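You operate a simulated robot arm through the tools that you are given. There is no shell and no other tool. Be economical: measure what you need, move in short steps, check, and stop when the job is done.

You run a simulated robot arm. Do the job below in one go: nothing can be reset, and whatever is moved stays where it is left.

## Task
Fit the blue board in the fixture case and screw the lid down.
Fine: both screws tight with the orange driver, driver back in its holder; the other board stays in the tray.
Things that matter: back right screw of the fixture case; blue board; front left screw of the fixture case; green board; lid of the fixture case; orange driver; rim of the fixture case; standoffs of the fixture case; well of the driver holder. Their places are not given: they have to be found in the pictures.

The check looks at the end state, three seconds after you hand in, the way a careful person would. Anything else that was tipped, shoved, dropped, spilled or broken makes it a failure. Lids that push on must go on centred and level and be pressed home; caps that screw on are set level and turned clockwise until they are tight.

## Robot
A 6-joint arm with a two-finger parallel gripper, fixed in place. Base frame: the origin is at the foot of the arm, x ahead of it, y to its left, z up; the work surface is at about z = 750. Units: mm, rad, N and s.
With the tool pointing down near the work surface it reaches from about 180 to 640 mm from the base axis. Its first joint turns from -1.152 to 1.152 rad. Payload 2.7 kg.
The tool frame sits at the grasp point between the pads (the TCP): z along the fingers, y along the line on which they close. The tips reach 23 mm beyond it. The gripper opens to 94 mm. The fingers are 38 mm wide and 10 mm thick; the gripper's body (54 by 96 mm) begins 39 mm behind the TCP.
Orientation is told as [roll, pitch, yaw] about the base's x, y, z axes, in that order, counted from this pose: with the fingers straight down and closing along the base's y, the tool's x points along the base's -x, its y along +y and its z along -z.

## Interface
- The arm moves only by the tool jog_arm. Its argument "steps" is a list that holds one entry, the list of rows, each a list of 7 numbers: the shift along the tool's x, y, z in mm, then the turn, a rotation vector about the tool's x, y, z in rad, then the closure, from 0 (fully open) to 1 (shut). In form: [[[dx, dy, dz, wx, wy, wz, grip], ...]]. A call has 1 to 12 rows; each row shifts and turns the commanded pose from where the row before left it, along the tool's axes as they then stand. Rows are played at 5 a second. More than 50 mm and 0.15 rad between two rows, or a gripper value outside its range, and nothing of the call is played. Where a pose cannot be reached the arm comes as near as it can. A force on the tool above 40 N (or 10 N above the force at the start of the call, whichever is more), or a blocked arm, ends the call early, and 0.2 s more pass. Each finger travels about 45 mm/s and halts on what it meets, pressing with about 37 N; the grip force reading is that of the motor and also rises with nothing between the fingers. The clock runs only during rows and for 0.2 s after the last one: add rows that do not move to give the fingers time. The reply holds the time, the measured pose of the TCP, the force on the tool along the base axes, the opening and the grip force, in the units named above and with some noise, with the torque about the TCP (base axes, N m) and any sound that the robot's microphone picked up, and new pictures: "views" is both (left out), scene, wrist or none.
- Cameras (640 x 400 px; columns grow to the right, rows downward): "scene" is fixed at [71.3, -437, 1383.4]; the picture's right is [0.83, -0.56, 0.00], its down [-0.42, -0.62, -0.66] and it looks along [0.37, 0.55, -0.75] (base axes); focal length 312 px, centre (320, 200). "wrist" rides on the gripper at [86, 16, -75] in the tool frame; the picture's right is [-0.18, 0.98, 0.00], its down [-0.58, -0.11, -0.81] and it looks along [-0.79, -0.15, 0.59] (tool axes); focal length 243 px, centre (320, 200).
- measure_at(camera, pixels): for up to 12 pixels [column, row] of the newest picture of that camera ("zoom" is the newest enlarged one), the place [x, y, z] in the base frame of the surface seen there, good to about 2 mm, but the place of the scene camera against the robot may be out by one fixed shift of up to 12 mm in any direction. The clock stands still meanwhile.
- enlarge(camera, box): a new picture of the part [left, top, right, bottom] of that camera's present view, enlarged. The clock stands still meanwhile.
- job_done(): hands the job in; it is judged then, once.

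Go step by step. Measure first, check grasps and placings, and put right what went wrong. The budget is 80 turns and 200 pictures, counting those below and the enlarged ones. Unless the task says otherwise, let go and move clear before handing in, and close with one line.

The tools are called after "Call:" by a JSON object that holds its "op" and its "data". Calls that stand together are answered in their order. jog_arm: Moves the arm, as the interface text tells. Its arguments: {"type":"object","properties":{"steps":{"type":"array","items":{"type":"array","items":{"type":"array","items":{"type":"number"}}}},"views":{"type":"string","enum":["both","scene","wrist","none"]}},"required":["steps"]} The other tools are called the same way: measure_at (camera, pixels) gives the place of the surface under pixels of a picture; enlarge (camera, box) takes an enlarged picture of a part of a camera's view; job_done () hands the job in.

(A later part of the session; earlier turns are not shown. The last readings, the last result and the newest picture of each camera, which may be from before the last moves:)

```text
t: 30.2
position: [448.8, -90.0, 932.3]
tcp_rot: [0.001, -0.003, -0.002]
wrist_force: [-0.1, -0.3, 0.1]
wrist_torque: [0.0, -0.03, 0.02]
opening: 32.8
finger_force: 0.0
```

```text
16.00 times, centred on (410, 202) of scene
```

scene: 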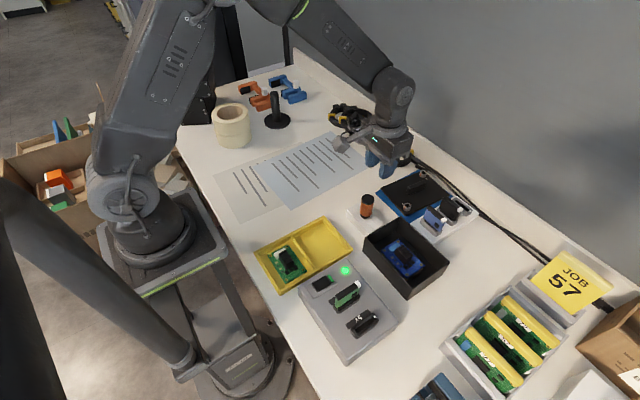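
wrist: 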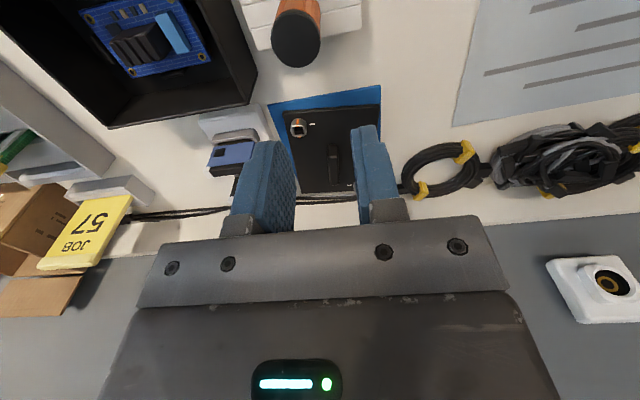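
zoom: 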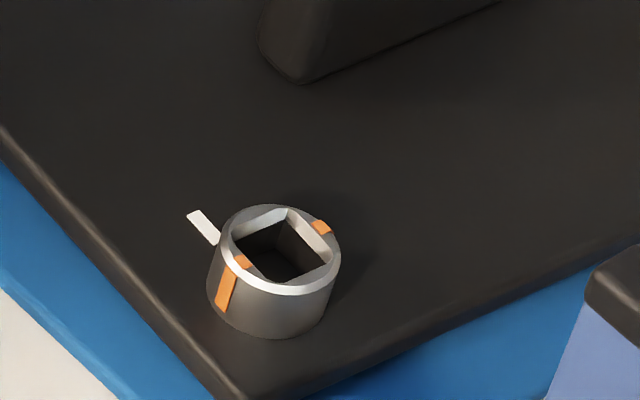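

The lid (≈143×100 mm, top z≈768) is yawed about −0.11 rad, with handle ≈(590,−101), top z≈792. Cross-check with the wrist camera.

Call:
{"op": "measure_at", "data": {"camera": "wrist", "pixels": [[282, 113], [380, 106], [300, 191], [353, 190], [334, 146], [334, 160], [335, 180], [298, 127], [311, 124], [343, 165]]}}

Call:
{"op": "enlarge", "data": {"camera": "wrist", "box": [270, 100, 390, 200]}}

```text
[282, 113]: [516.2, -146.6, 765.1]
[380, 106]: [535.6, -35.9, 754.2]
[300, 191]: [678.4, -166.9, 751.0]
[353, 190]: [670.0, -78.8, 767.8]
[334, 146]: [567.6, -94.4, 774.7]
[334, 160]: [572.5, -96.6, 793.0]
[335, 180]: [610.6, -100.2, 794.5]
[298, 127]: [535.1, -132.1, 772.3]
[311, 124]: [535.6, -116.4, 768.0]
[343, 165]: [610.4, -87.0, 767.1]
```

```text
4.00 times, centred on (330, 150) of wrist
```

zoom: 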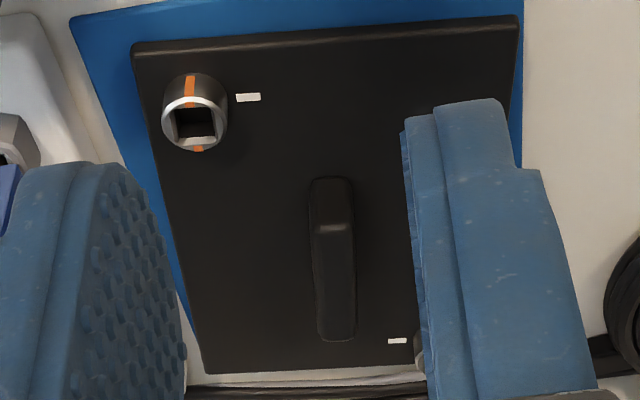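

Call:
{"op": "measure_at", "data": {"camera": "zoom", "pixels": [[333, 232], [335, 330], [320, 240], [348, 240], [324, 325], [350, 325], [135, 50], [515, 22], [210, 370], [192, 150], [240, 97], [398, 341]]}}

```text
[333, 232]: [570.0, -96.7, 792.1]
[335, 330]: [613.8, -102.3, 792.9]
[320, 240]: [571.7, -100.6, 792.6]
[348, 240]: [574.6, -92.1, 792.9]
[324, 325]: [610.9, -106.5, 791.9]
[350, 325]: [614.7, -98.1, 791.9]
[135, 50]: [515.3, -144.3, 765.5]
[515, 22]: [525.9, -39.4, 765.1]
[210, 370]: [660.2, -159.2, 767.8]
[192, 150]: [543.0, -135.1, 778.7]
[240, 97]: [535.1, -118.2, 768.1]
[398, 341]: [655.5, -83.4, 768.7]
```

Handle centre ≈(592.5,−99.5), yaw ≈ −0.115, lid 146×105 mm. Move over it, align, and descend to just above.

Call:
{"op": "jog_arm", "data": {"steps": [[[-36, -2.4, 0, 0, 0, 0, 0.65], [-36, -2.4, 0, 0, 0, 0, 0.65], [-36, -2.4, 0, 0, 0, 0, 0.65], [-36, -2.3, 0, 0, 0, 0, 0.65], [0, 0, 0, 0, 0, 0.115, 0.65], [0, 0, 45, 0, 0, 0, 0.65], [0, 0, 45, 0, 0, 0, 0.65], [0, 0, 20, 0, 0, 0, 0.65], [0, 0, 0, 0, 0, 0, 0.65]]], "views": "both"}}

Call:
{"op": "enlarge", "data": {"camera": "scene", "box": [370, 150, 470, 220]}}

```text
t: 32.2
position: [593.2, -103.2, 823.7]
tcp_rot: [0.0, -0.004, -0.114]
wrist_force: [-0.1, 0.7, 0.5]
wrist_torque: [0.01, -0.02, 0.01]
opening: 33.1
finger_force: 0.1
```

scene: 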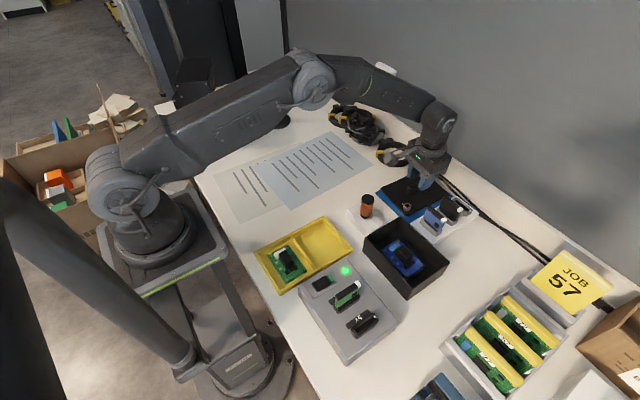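
wrist: 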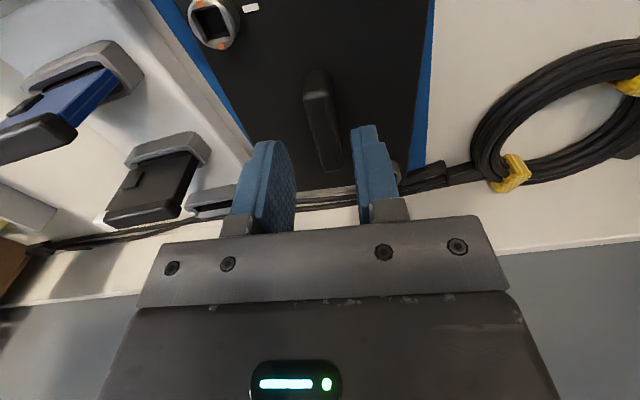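

```text
5.71 times, centred on (420, 185) of scene
```

zoom: 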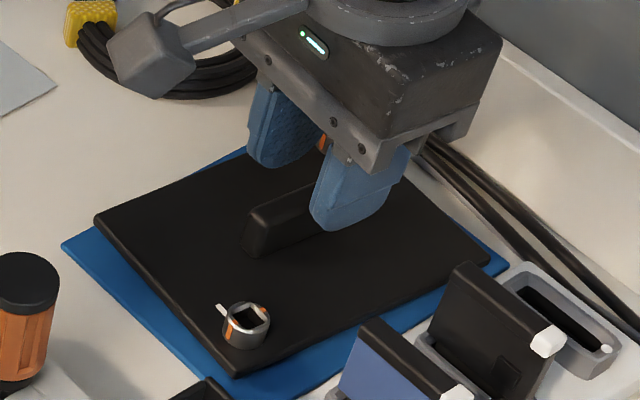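

Check the handle position against the TCP in this closer view.

Call:
{"op": "measure_at", "data": {"camera": "wrist", "pixels": [[319, 95], [324, 130], [330, 158], [306, 95], [332, 95], [315, 150], [342, 155]]}}

```text
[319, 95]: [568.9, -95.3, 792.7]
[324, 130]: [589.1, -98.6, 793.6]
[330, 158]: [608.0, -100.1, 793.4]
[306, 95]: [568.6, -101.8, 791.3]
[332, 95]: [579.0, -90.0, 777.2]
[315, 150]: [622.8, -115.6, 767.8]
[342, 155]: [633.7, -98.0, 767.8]
```

Handle centre reads y≈−98.7; shift +2 mm, descend to TCP 794 and close.

Call:
{"op": "jog_arm", "data": {"steps": [[[0, 2, 0, 0, 0, 0, 0.65], [0, 0, 15, 0, 0, 0, 0.65], [0, 0, 10, 0, 0, 0, 0.65], [0, 0, 4.5, 0, 0, 0, 0.65], [0, 0, 0, 0, 0, 0, 0.65], [0, 0, 0, 0, 0, 0, 1], [0, 0, 0, 0, 0, 0, 1], [0, 0, 0, 0, 0, 0, 1], [0, 0, 0, 0, 0, 0, 1], [0, 0, 0, 0, 0, 0, 1]]], "views": "none"}}

Call:
{"op": "jog_arm", "data": {"steps": [[[0, 0, -1, 0, 0, 0, 1], [0, 0, -1, 0, 0, 0, 1], [0, 0, -2, 0, 0, 0, 1], [0, 0, -2, 0, 0, 0, 1], [0, 0, -3, 0, 0, 0, 1], [0, 0, -3, 0, 0, 0, 1], [0, 0, 0, 0, 0, 0, 1]]], "views": "both"}}

Call:
{"op": "enlarge", "data": {"camera": "scene", "box": [370, 150, 470, 220]}}

```text
t: 34.4
position: [594.8, -100.6, 793.7]
tcp_rot: [-0.001, -0.003, -0.116]
wrist_force: [-0.6, -0.2, -0.2]
wrist_torque: [0.0, 0.02, 0.01]
opening: 13.2
finger_force: 37.1
```

```text
t: 36.0
position: [594.5, -99.2, 804.6]
tcp_rot: [0.0, -0.002, -0.115]
wrist_force: [-0.4, 0.8, 0.0]
wrist_torque: [-0.02, 0.0, 0.01]
opening: 13.5
finger_force: 37.3
```

scene: 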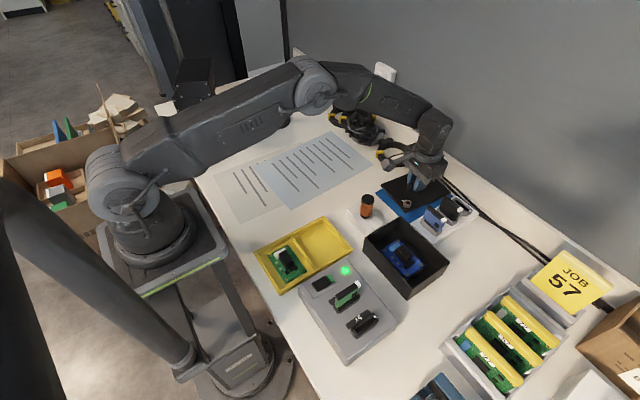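
wrist: 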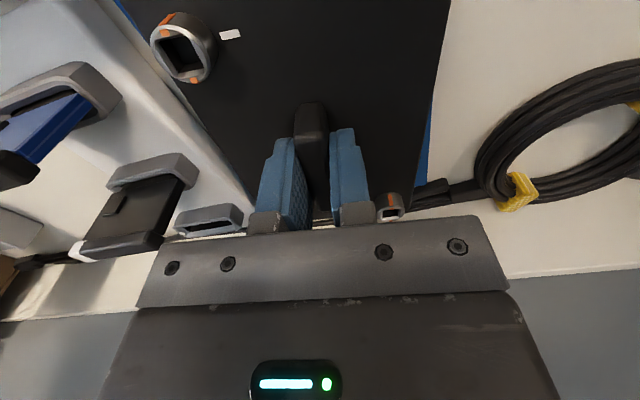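

```text
5.71 times, centred on (420, 185) of scene
```

zoom: 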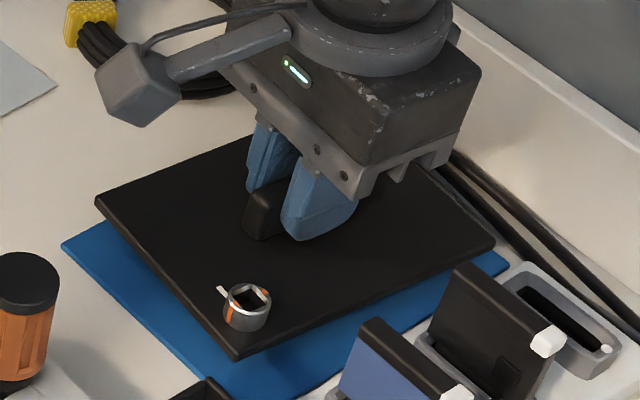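

Lid is up and level. Measure its corners relative to the TCP, then raise gently.

Call:
{"op": "measure_at", "data": {"camera": "zoom", "pixels": [[101, 200], [235, 352], [489, 242], [160, 268], [360, 300], [247, 293]]}}

Call:
{"op": "jog_arm", "data": {"steps": [[[0, 0, -3, 0, 0, 0, 1], [0, 0, -5, 0, 0, 0, 1], [0, 0, -8, 0, 0, 0, 1], [0, 0, -11, 0, 0, 0, 1], [0, 0, -13, 0, 0, 0, 1], [0, 0, -14, 0, 0, 0, 1], [0, 0, -14, 0, 0, 0, 1], [0, 0, -13, 0, 0, 0, 1], [0, 0, -11, 0, 0, 0, 1], [0, 0, -8, 0, 0, 0, 1], [0, 0, -5, 0, 0, 0, 1], [0, 0, -2, 0, 0, 0, 1]]], "views": "none"}}

```text
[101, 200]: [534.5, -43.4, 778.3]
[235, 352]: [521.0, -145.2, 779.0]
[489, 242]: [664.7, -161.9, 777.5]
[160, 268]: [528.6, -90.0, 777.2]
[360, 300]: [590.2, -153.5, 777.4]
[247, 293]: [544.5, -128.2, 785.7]
```

```text
t: 38.6
position: [594.0, -98.7, 912.7]
tcp_rot: [0.001, -0.002, -0.115]
wrist_force: [-0.1, 0.6, 0.3]
wrist_torque: [0.0, -0.02, 0.0]
opening: 13.5
finger_force: 36.7
```

Lid centre ≈ TCP + (−2.4,−1.4). Carry to above the case, then turn +1.686 rad so its long side runs along y.

Call:
{"op": "jog_arm", "data": {"steps": [[[4.8, -4.6, 0, 0, 0, 0, 1], [9.6, -9.3, 0, 0, 0, 0, 1], [16, -15.4, 0, 0, 0, 0, 1], [20.8, -20, 0, 0, 0, 0, 1], [22.4, -21.6, 0, 0, 0, 0, 1], [22.4, -21.6, 0, 0, 0, 0, 1], [20.8, -20, 0, 0, 0, 0, 1], [16, -15.4, 0, 0, 0, 0, 1], [12.8, -12.3, 0, 0, 0, 0, 1], [9.6, -9.3, 0, 0, 0, 0, 1], [4.8, -4.6, 0, 0, 0, 0, 1], [0, 0, 0, 0, 0, 0, 1]]], "views": "none"}}

Call:
{"op": "jog_arm", "data": {"steps": [[[0, 0, 0, 0, 0, -0.05, 1], [0, 0, 0, 0, 0, -0.1, 1], [0, 0, 0, 0, 0, -0.14, 1], [0, 0, 0, 0, 0, -0.14, 1], [0, 0, 0, 0, 0, -0.14, 1], [0, 0, 0, 0, 0, -0.14, 1], [0, 0, 0, 0, 0, -0.14, 1], [0, 0, 0, 0, 0, -0.14, 1], [0, 0, 0, 0, 0, -0.14, 1], [0, 0, 0, 0, 0, -0.14, 1], [0, 0, 0, 0, 0, -0.14, 1], [0, 0, 0, 0, 0, -0.14, 1]]], "views": "none"}}

Call:
{"op": "jog_arm", "data": {"steps": [[[0, 0, 0, 0, 0, -0.09, 1], [0, 0, 0, 0, 0, -0.046, 1], [0, 0, 0, 0, 0, 0, 1]]], "views": "both"}}

Call:
{"op": "enlarge", "data": {"camera": "scene", "box": [350, 170, 470, 300]}}

```text
t: 41.2
position: [415.5, -233.9, 913.1]
tcp_rot: [0.001, -0.001, -0.113]
wrist_force: [-0.2, -0.7, -0.6]
wrist_torque: [0.03, 0.01, -0.02]
opening: 13.5
finger_force: 36.9
```

```text
t: 43.8
position: [417.1, -232.7, 911.0]
tcp_rot: [-0.001, 0.001, 1.435]
wrist_force: [0.4, 0.0, -1.6]
wrist_torque: [0.01, 0.05, -0.02]
opening: 13.4
finger_force: 36.5
```

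```text
t: 44.6
position: [417.0, -233.2, 910.8]
tcp_rot: [-0.003, 0.001, 1.572]
wrist_force: [0.2, 0.5, -0.8]
wrist_torque: [0.01, 0.01, 0.01]
opening: 13.4
finger_force: 36.2
```

scene: 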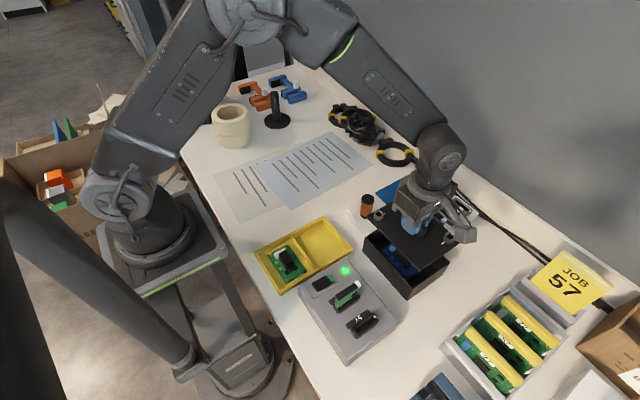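
wrist: 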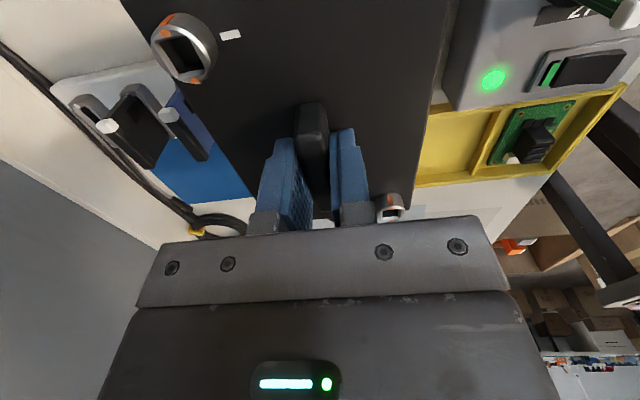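

```text
3.08 times, centred on (410, 235) of scene
```

zoom: 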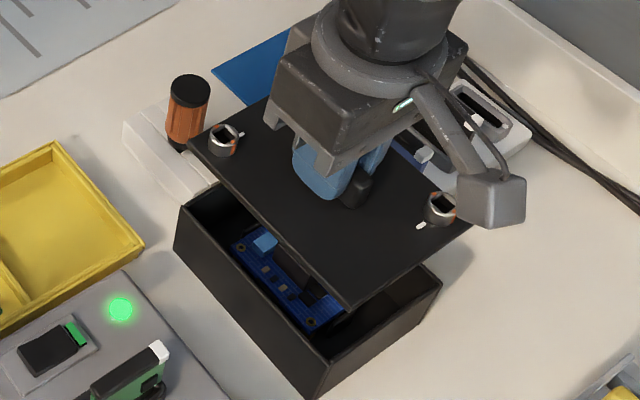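

Screws end up front-left and back-right as needed. Measure lid and rim corners together in the scene view (shift cancels).

Call:
{"op": "measure_at", "data": {"camera": "zoom", "pixels": [[192, 147], [348, 299], [471, 226], [270, 223], [410, 262], [181, 212], [320, 361], [439, 285], [250, 290], [380, 325]]}}

Call:
{"op": "enlarge", "data": {"camera": "scene", "box": [370, 215, 450, 300]}}

```text
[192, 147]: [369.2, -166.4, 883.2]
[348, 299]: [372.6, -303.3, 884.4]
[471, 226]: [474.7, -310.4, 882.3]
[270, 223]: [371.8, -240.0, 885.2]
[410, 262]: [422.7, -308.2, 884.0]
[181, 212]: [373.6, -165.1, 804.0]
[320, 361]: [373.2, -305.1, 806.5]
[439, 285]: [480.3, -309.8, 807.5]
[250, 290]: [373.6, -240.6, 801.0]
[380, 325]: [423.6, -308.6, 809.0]
```

```text
4.71 times, centred on (410, 258) of scene
```

zoom: 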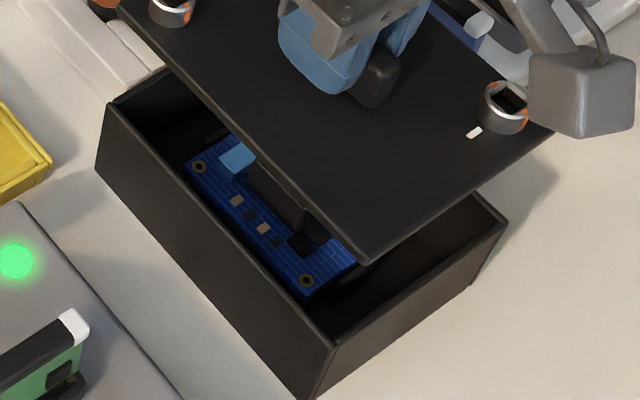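

Rim centre (scene) ≈(426.8,−237.6), lid centre ≈(423.4,−237.3): needs ≈ +3 mm in x. Correct that, lower ~50 mm, and remeasure.

Call:
{"op": "jog_arm", "data": {"steps": [[[0, -3, 0, 0, 0, 0, 1], [0, 0, 4, 0, 0, 0, 1], [0, 0, 8, 0, 0, 0, 1], [0, 0, 10, 0, 0, 0, 1], [0, 0, 10, 0, 0, 0, 1], [0, 0, 10, 0, 0, 0, 1], [0, 0, 6, 0, 0, 0, 1], [0, 0, 2, 0, 0, 0, 1], [0, 0, 0, 0, 0, 0, 1]]], "views": "both"}}

Call:
{"op": "enlarge", "data": {"camera": "scene", "box": [355, 195, 455, 300]}}

```text
t: 46.6
position: [419.5, -233.5, 863.0]
tcp_rot: [-0.001, -0.001, 1.571]
wrist_force: [-0.5, -0.4, -0.3]
wrist_torque: [-0.01, 0.0, 0.04]
opening: 13.5
finger_force: 36.8
```

scene: 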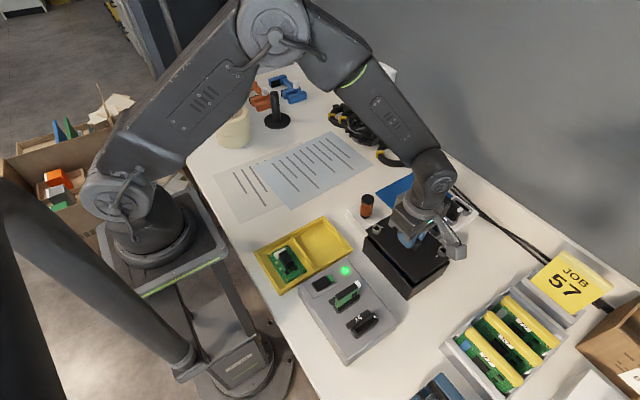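
wrist: 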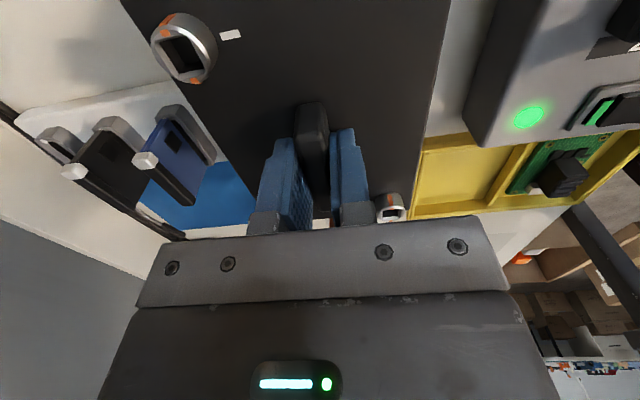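

```text
3.81 times, centred on (405, 248) of scene
```

zoom: 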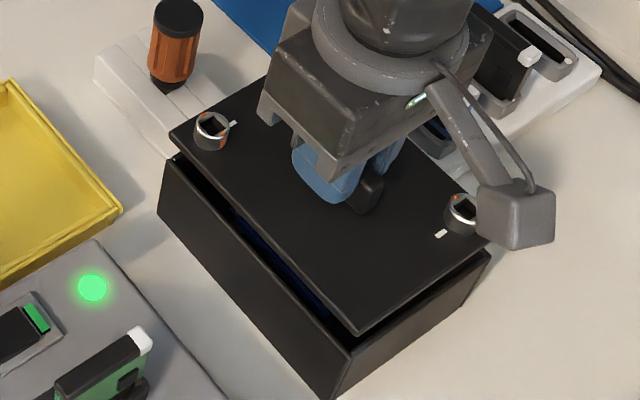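

Call:
{"op": "measure_at", "data": {"camera": "zoom", "pixels": [[172, 135], [355, 326], [265, 232], [220, 186], [310, 280], [420, 285], [345, 353], [170, 165], [260, 260], [400, 322], [450, 288], [355, 350]]}}

Call:
{"op": "enlarge", "data": {"camera": "scene", "box": [380, 255, 430, 300]}}

```text
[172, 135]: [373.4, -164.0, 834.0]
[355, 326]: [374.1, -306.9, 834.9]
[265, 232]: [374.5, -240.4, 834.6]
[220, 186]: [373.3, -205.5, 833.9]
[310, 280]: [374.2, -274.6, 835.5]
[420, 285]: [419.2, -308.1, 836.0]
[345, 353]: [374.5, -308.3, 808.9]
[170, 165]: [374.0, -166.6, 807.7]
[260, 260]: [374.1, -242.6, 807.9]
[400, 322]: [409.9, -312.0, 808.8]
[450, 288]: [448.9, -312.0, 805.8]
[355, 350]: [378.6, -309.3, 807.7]
```

```text
8.89 times, centred on (405, 278) of scene
```

zoom: 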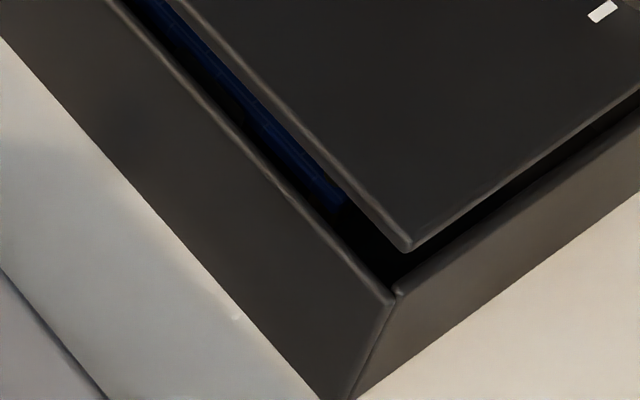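

Call:
{"op": "measure_at", "data": {"camera": "zoom", "pixels": [[404, 238], [400, 225], [420, 235], [520, 160], [600, 100], [300, 120], [388, 294], [398, 290], [500, 225], [600, 152], [300, 205], [200, 100]]}}

```text
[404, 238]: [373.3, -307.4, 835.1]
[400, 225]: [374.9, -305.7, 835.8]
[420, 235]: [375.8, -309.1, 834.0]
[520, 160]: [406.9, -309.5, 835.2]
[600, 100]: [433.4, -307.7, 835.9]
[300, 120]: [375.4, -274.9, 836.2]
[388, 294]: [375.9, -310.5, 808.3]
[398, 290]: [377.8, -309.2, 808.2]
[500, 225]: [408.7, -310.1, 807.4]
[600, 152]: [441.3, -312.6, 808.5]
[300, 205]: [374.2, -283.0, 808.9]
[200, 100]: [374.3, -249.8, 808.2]
```

Front edges agree; lid sits ~1.7 mm too far +y. Correct, and lower another 12 mm.

Call:
{"op": "jog_arm", "data": {"steps": [[[1.7, -0.5, 0, 0, 0, 0, 1], [0, 0, 3, 0, 0, 0, 1], [0, 0, 4, 0, 0, 0, 1], [0, 0, 3, 0, 0, 0, 1], [0, 0, 2, 0, 0, 0, 1], [0, 0, 0, 0, 0, 0, 1]]], "views": "scene"}}

Call:
{"op": "enlarge", "data": {"camera": "scene", "box": [355, 195, 455, 300]}}

Call:
{"op": "enlarge", "data": {"camera": "scene", "box": [380, 255, 430, 300]}}

```text
t: 48.0
position: [419.5, -235.9, 849.3]
tcp_rot: [-0.002, 0.0, 1.57]
wrist_force: [-0.1, -0.4, -1.5]
wrist_torque: [-0.04, -0.04, -0.04]
opening: 13.5
finger_force: 37.3
```

scene: 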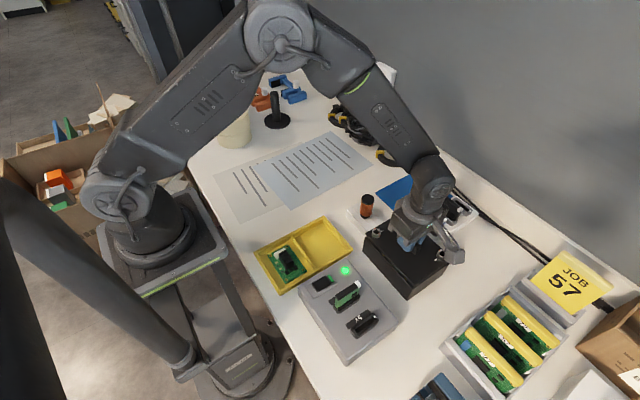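

```text
3.81 times, centred on (405, 248) of scene
```

zoom: 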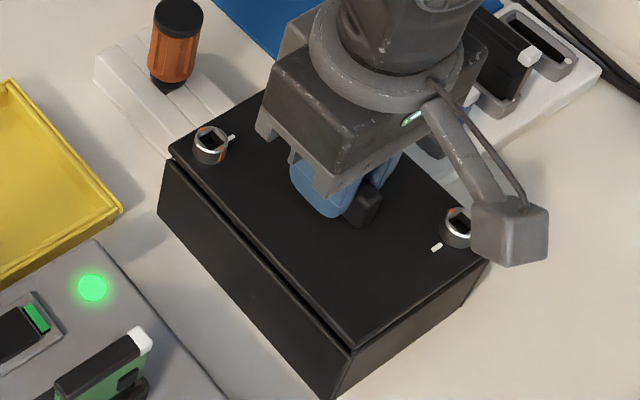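

```text
8.89 times, centred on (405, 278) of scene
```

zoom: 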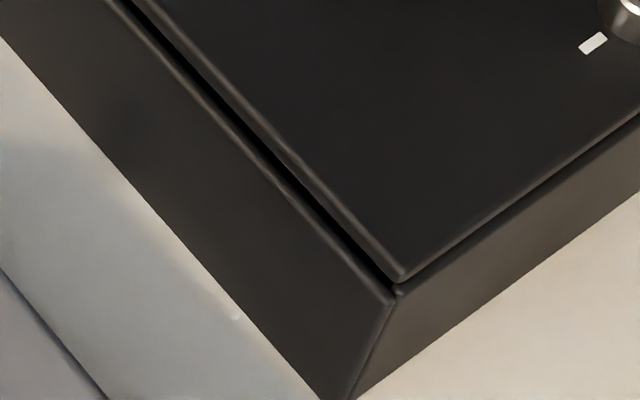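

Measure again here for a fine correction.

Call:
{"op": "measure_at", "data": {"camera": "zoom", "pixels": [[396, 270], [410, 268], [500, 208], [600, 140], [300, 165], [200, 60], [388, 294], [500, 228], [600, 155], [300, 205], [200, 100], [398, 281]]}}

Call:
{"op": "jog_arm", "data": {"steps": [[[0, 0, 2, 0, 0, 0, 1], [0, 0, 2, 0, 0, 0, 1], [0, 0, 0, 0, 0, 0, 1]]], "views": "none"}}

```text
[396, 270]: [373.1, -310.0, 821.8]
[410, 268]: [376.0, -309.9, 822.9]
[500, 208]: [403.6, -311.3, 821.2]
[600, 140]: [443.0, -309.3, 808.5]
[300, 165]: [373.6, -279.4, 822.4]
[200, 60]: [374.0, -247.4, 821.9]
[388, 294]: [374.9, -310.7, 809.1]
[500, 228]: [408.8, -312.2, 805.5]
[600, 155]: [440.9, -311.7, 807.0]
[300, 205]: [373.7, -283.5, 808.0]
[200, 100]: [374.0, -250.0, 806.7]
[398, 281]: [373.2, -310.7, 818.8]
```

```text
t: 48.8
position: [421.1, -235.9, 846.3]
tcp_rot: [-0.002, 0.0, 1.572]
wrist_force: [-0.3, -0.4, -0.5]
wrist_torque: [0.0, 0.01, -0.02]
opening: 13.4
finger_force: 37.3
```

Edges agree to <1 mm; nudge +0.6 x and continue down in small rows.

Call:
{"op": "jog_arm", "data": {"steps": [[[0.3, -0.6, 1, 0, 0, 0, 1], [0, 0, 1.5, 0, 0, 0, 1], [0, 0, 1, 0, 0, 0, 1], [0, 0, 0, 0, 0, 0, 1]]], "views": "none"}}

Call:
{"op": "jog_arm", "data": {"steps": [[[0, 0, 1, 0, 0, 0, 1], [0, 0, 1, 0, 0, 0, 1], [0, 0, 0, 0, 0, 0, 1]]], "views": "scene"}}

Call:
{"op": "enlarge", "data": {"camera": "scene", "box": [355, 195, 455, 300]}}

Call:
{"op": "enlarge", "data": {"camera": "scene", "box": [380, 255, 430, 300]}}

```text
t: 49.8
position: [419.6, -234.8, 841.8]
tcp_rot: [-0.004, -0.001, 1.57]
wrist_force: [-1.5, -0.7, 5.4]
wrist_torque: [0.48, 0.13, 0.11]
opening: 13.6
finger_force: 37.1
```

```text
t: 50.6
position: [420.6, -236.2, 841.4]
tcp_rot: [-0.003, 0.001, 1.571]
wrist_force: [-11.3, -0.1, 33.7]
wrist_torque: [0.38, 0.22, 0.09]
opening: 13.3
finger_force: 36.8
```

scene: 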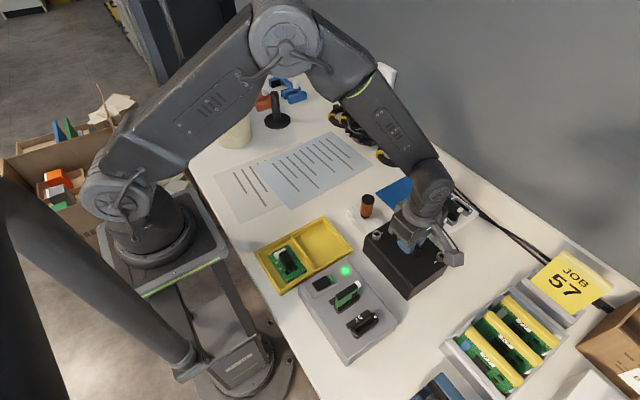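

```text
3.81 times, centred on (405, 248) of scene
```

zoom: 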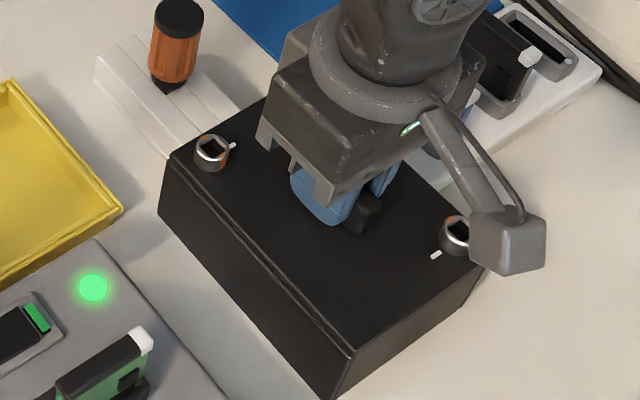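

```text
8.89 times, centred on (405, 278) of scene
```

zoom: 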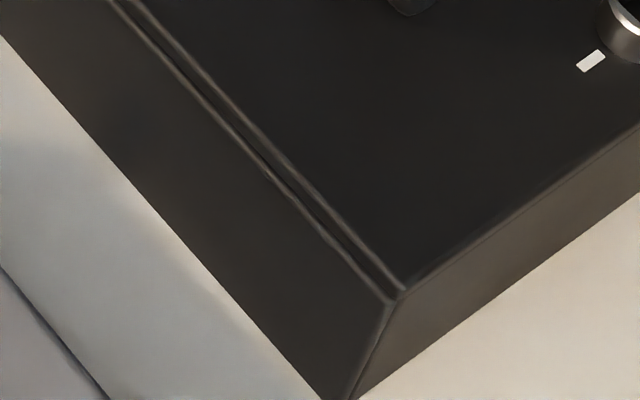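

Contact: 34 N up with −11 N in x. Measure lid height and front/right offsets.

Call:
{"op": "measure_at", "data": {"camera": "zoom", "pixels": [[400, 280], [410, 282], [500, 215], [300, 185], [200, 80], [388, 294], [300, 205], [200, 100], [480, 110], [600, 145], [500, 238]]}}

Call:
{"op": "jog_arm", "data": {"steps": [[[0, 0.8, -0.7, 0, 0, 0, 1], [0, 0, 0, 0, 0, 0, 1]]], "views": "none"}}

```text
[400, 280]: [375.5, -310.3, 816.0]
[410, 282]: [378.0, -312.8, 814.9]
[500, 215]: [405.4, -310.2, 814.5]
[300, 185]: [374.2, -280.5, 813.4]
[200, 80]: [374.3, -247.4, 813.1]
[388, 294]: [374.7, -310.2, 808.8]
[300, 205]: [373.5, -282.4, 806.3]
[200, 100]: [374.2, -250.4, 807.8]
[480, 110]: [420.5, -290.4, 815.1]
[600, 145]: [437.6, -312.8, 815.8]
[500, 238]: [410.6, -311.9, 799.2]
```

```text
t: 51.2
position: [420.4, -235.3, 842.7]
tcp_rot: [-0.008, 0.003, 1.571]
wrist_force: [-6.2, -3.6, 30.1]
wrist_torque: [0.04, 0.22, 0.11]
opening: 13.5
finger_force: 37.1
```

Lid top is ~815, rim 808.3. I zoom closely to see whether a gap remains under the plate.

Call:
{"op": "enlarge", "data": {"camera": "scene", "box": [400, 275, 425, 292]}}

Call:
{"op": "enlarge", "data": {"camera": "scene", "box": [360, 232, 390, 252]}}

```text
16.00 times, centred on (412, 284) of scene
```

zoom: 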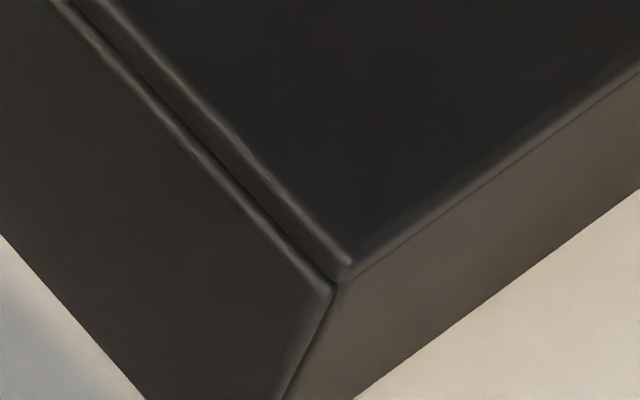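

```text
16.00 times, centred on (375, 242) of scene
```

zoom: 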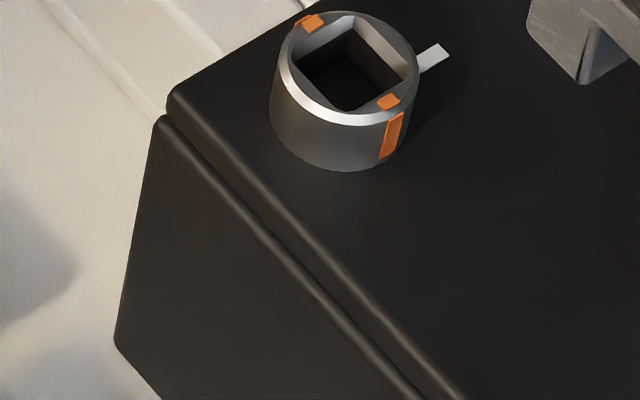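

The lid plate (~6 mm) appears to lie directly on the rim, flush all round. Release and check level/height.

Call:
{"op": "jog_arm", "data": {"steps": [[[0, 0, 0, 0, 0, 0, 0.85], [0, 0, 0, 0, 0, 0, 0.7], [0, 0, 0, 0, 0, 0, 0.65], [0, 0, -10, 0, 0, 0, 0.65], [0, 0, -30, 0, 0, 0, 0.65], [0, 0, -40, 0, 0, 0, 0.65], [0, 0, -40, 0, 0, 0, 0.65], [-45, 0, 0, 0, 0, 0, 0.65], [-45, 0, 0, 0, 0, 0, 0.65], [-20, 45, 0, 0, 0, 0, 0.65], [0, 0, 0, 0, 0, 0, 0.65]]], "views": "both"}}

Call:
{"op": "enlarge", "data": {"camera": "scene", "box": [355, 190, 455, 300]}}

```text
t: 53.6
position: [375.9, -124.7, 963.0]
tcp_rot: [-0.001, -0.001, 1.571]
wrist_force: [0.7, -0.2, -0.3]
wrist_torque: [0.0, 0.01, 0.01]
opening: 33.0
finger_force: 0.1
```

scene: 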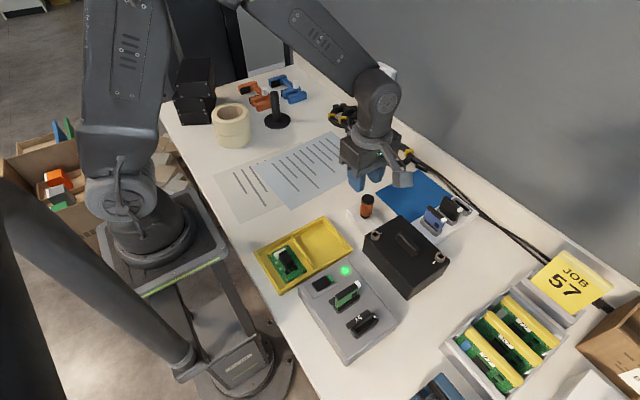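
wrist: 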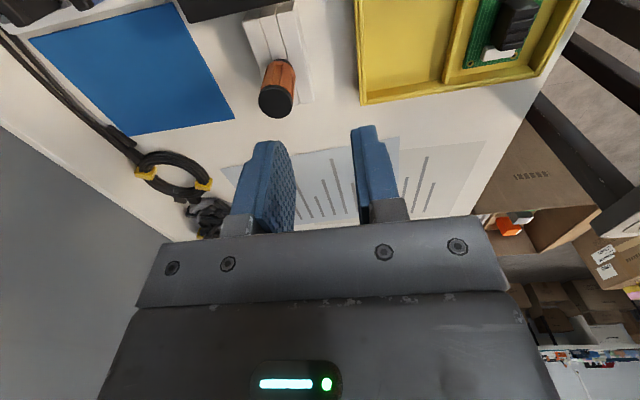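

```text
3.64 times, centred on (405, 245) of scene
```

zoom: 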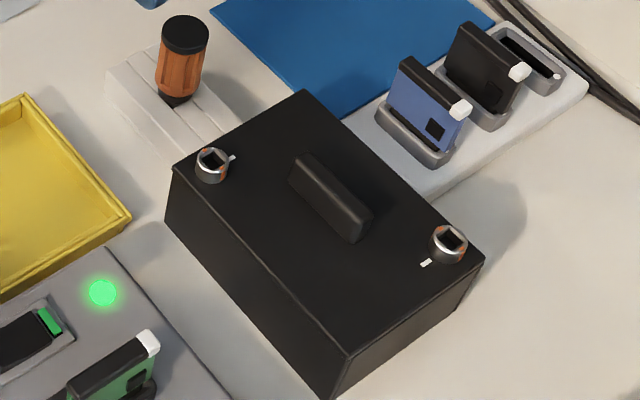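

The lid looks level and flush. Measure lid corner heights, screw heads and the driver in the scene zoom.

Call:
{"op": "measure_at", "data": {"camera": "zoom", "pixels": [[185, 172], [345, 350], [475, 258], [305, 98], [212, 153], [206, 176], [450, 229], [443, 255], [186, 33], [185, 70], [175, 98], [160, 110]]}}

Call:
{"op": "enlarge", "data": {"camera": "scene", "box": [350, 180, 390, 230]}}

Call:
{"op": "enlarge", "data": {"camera": "wrist", "box": [230, 0, 330, 130]}}

```text
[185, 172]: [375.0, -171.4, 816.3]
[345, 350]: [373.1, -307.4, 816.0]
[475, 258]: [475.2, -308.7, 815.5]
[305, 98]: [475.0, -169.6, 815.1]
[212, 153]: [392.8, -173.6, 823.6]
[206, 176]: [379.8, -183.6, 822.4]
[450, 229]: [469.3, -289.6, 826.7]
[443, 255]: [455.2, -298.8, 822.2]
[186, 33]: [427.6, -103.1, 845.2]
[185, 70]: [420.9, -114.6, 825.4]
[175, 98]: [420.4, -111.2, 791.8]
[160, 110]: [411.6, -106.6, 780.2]
```

```text
8.00 times, centred on (370, 205) of scene
```

zoom: 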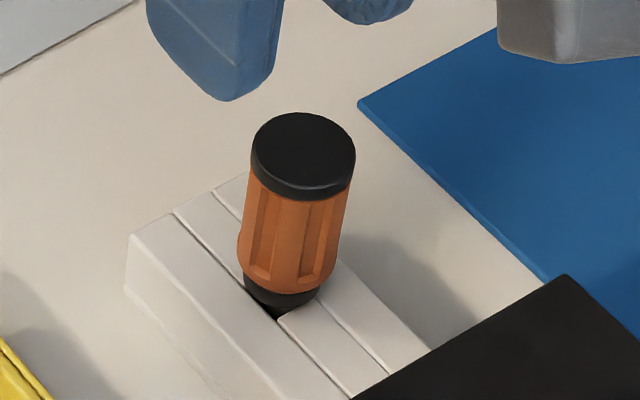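

```text
3.08 times, centred on (280, 65) of wrist
```

zoom: 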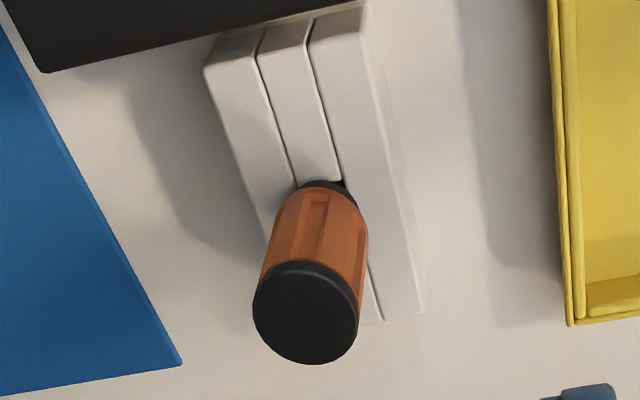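

Call:
{"op": "measure_at", "data": {"camera": "zoom", "pixels": [[307, 315], [258, 312], [356, 312], [306, 350], [306, 270], [325, 187], [322, 195], [316, 230], [350, 190], [270, 100], [320, 100], [370, 230]]}}

```text
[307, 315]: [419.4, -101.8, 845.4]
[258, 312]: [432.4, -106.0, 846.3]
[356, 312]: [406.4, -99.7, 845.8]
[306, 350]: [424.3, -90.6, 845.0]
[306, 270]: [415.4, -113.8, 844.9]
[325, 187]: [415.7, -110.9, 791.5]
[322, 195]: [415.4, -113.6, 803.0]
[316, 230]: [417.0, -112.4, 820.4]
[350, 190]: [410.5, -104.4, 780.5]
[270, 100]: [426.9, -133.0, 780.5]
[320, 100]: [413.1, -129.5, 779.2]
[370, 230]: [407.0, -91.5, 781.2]
```

Driver axis ≈(419.6,−102), handle from ≈786 to 846, holder top ≈780. Zoom in for flute orientation, and on both screws.

Call:
{"op": "enlarge", "data": {"camera": "wrist", "box": [255, 40, 315, 125]}}

Call:
{"op": "enlarge", "data": {"camera": "scene", "box": [360, 225, 390, 245]}}

Call:
{"op": "enlarge", "data": {"camera": "scene", "box": [425, 245, 455, 270]}}

```text
4.71 times, centred on (285, 82) of wrist
```

zoom: 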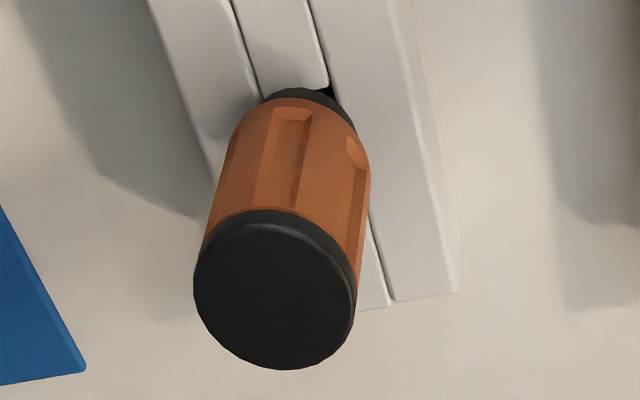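

```text
16.00 times, centred on (375, 235) of scene
```

zoom: 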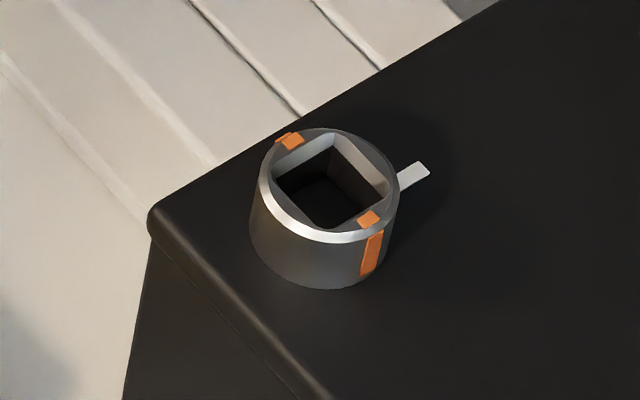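

```text
16.00 times, centred on (440, 258) of scene
```

zoom: 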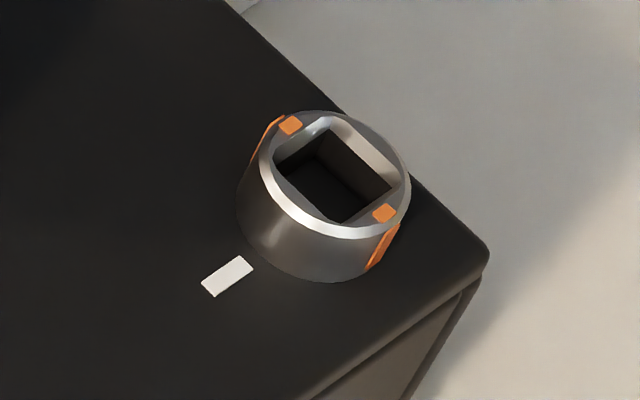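

Call:
{"op": "measure_at", "data": {"camera": "zoom", "pixels": [[290, 125], [385, 213], [330, 125], [275, 165], [390, 180], [340, 222], [227, 276], [323, 112], [320, 232], [406, 190], [262, 170]]}}

Call:
{"op": "enlarge", "data": {"camera": "scene", "box": [360, 225, 390, 245]}}

Call:
{"op": "measure_at", "data": {"camera": "zoom", "pixels": [[290, 141], [368, 220], [335, 145], [272, 178], [385, 188], [330, 222], [412, 176], [330, 130], [325, 240], [396, 195], [262, 185]]}}

```text
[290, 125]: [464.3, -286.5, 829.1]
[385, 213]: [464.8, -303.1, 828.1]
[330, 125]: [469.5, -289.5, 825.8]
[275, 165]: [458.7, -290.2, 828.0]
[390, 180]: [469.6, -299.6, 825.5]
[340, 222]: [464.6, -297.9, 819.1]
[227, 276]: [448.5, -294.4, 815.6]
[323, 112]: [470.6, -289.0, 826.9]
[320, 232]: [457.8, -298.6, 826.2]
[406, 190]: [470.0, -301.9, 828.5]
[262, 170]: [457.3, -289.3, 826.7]
```

```text
16.00 times, centred on (375, 235) of scene
```

zoom: 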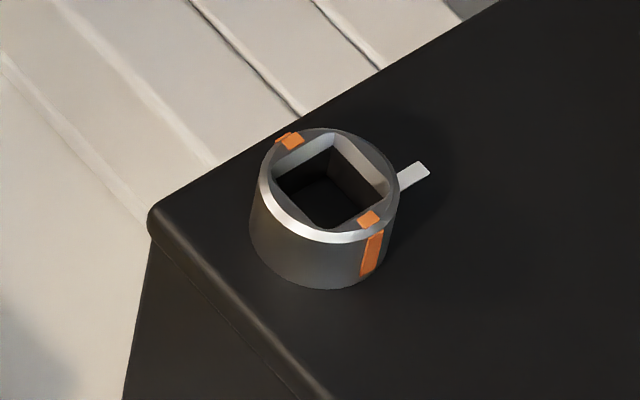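

```text
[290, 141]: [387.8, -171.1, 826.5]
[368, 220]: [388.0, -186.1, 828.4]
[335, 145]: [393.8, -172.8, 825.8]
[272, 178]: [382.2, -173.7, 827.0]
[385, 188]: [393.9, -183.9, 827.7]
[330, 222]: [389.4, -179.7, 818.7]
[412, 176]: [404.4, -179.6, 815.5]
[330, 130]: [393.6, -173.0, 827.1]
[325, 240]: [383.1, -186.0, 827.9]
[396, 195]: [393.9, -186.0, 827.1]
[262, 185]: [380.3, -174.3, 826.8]
```

Screws: FL ≈(380.2,−177), BR ≈(456.8,−293.2), head tops ≈828, sockets square to the base axes, stripes 90° from the white marks. Go over the driver with 55 mm opening and descend to z 870 first.

Call:
{"op": "jog_arm", "data": {"steps": [[[-22.7, -43.7, 0, 0, 0, 0, 0.4], [0, 0, 0, 0, 0, 0, 0.4], [0, 0, 40, 0, 0, 0, 0.4], [0, 0, 40, 0, 0, 0, 0.4], [0, 0, 8, 0, 0, 0, 0.4], [0, 0, 0, 0, 0, 0, 0.4]]], "views": "both"}}

Call:
{"op": "enlarge", "data": {"camera": "scene", "box": [340, 170, 400, 230]}}

```text
t: 55.0
position: [420.3, -103.4, 871.5]
tcp_rot: [-0.002, 0.001, 1.57]
wrist_force: [0.0, 0.5, -0.8]
wrist_torque: [0.0, -0.01, 0.01]
opening: 56.4
finger_force: 0.0
```

scene: 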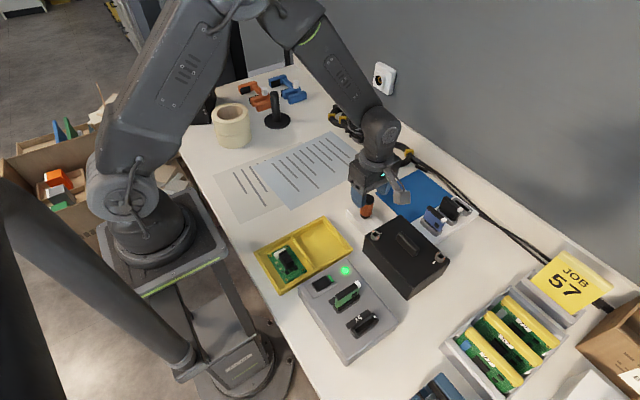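
wrist: 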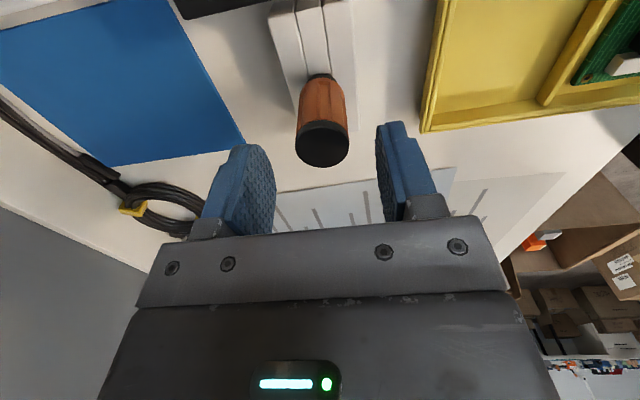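

```text
6.67 times, centred on (370, 200) of scene
```

zoom: 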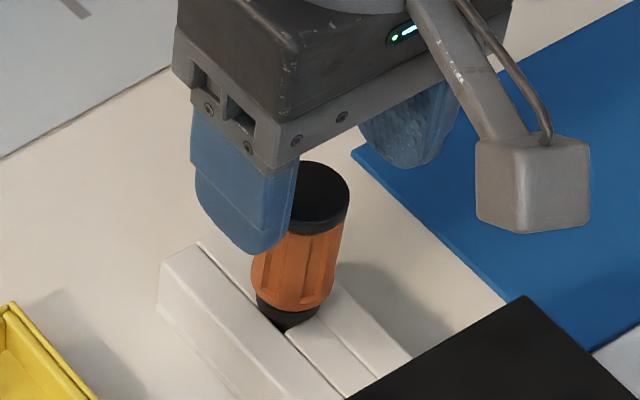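

Centred. Descend to TCP ≈822, close on the handle, then lift a few mm slowly.

Call:
{"op": "measure_at", "data": {"camera": "wrist", "pixels": [[322, 148], [298, 146], [346, 144], [322, 163]]}}

Call:
{"op": "jog_arm", "data": {"steps": [[[-1, 0, 20, 0, 0, 0, 0.4], [0, 0, 20, 0, 0, 0, 0.4], [0, 0, 9, 0, 0, 0, 0.4], [0, 0, 0, 0, 0, 0, 0.6], [0, 0, 0, 0, 0, 0, 0.7], [0, 0, 0, 0, 0, 0, 1], [0, 0, 0, 0, 0, 0, 1], [0, 0, 0, 0, 0, 0, 1], [0, 0, 0, 0, 0, 0, 1]]], "views": "scene"}}

Call:
{"op": "enlarge", "data": {"camera": "scene", "box": [340, 170, 400, 230]}}

```text
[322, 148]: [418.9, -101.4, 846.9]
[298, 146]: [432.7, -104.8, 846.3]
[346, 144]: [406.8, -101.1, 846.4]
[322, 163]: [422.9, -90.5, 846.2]
```

```text
t: 57.0
position: [420.1, -103.3, 825.4]
tcp_rot: [-0.002, 0.0, 1.571]
wrist_force: [-0.4, 0.7, 0.1]
wrist_torque: [0.04, 0.02, -0.01]
opening: 28.7
finger_force: 37.0
```

scene: 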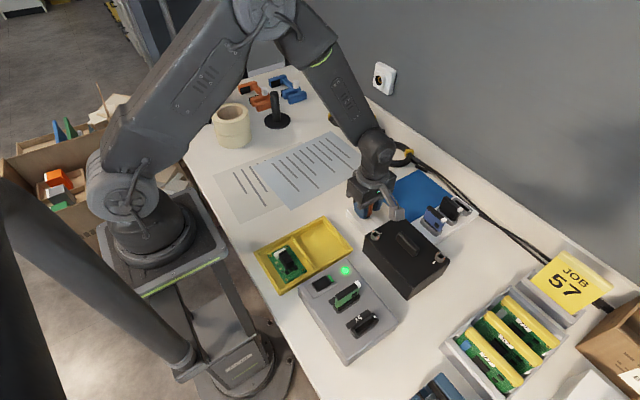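

```text
6.67 times, centred on (370, 200) of scene
```

zoom: 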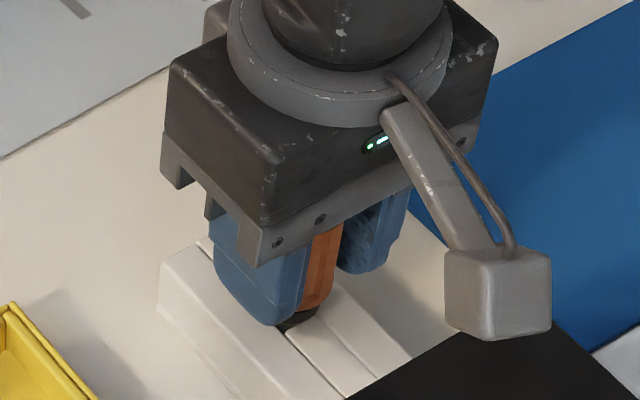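

Driver gripped at 28.7 mm. Lift smoothly 92 mm and look at its bit.

Call:
{"op": "jog_arm", "data": {"steps": [[[0, 0, -2, 0, 0, 0, 1], [0, 0, -3, 0, 0, 0, 1], [0, 0, -5, 0, 0, 0, 1], [0, 0, -7, 0, 0, 0, 1], [0, 0, -9, 0, 0, 0, 1], [0, 0, -11, 0, 0, 0, 1], [0, 0, -12, 0, 0, 0, 1], [0, 0, -12, 0, 0, 0, 1], [0, 0, -11, 0, 0, 0, 1], [0, 0, -9, 0, 0, 0, 1], [0, 0, -7, 0, 0, 0, 1], [0, 0, -4, 0, 0, 0, 1]]], "views": "both"}}

Call:
{"op": "enlarge", "data": {"camera": "scene", "box": [340, 150, 400, 230]}}

Call:
{"op": "enlarge", "data": {"camera": "wrist", "box": [260, 30, 380, 200]}}

```text
t: 59.6
position: [418.8, -101.5, 916.2]
tcp_rot: [-0.002, 0.0, 1.57]
wrist_force: [0.0, -0.3, -0.6]
wrist_torque: [0.01, -0.02, 0.0]
opening: 29.0
finger_force: 36.9
```

scene: 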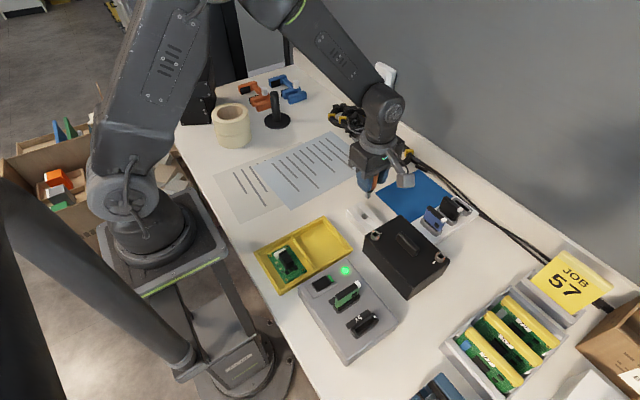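
wrist: 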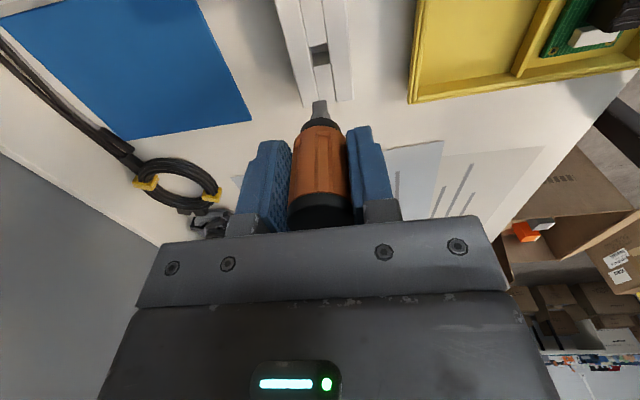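

```text
5.00 times, centred on (370, 190) of scene
```

zoom: 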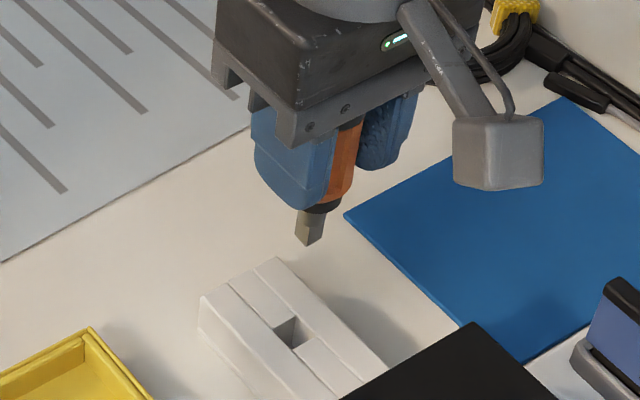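

```text
2.35 times, centred on (320, 115) of wrist
```

zoom: 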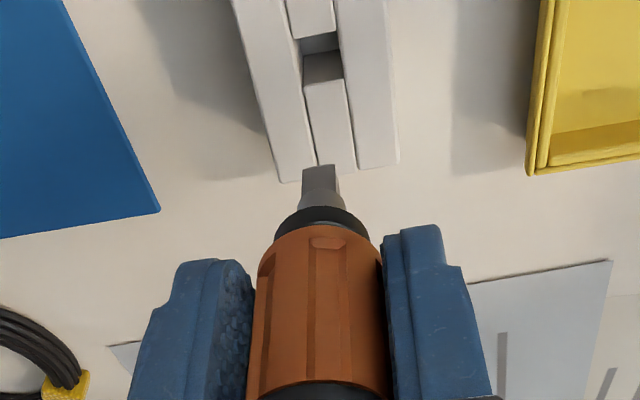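

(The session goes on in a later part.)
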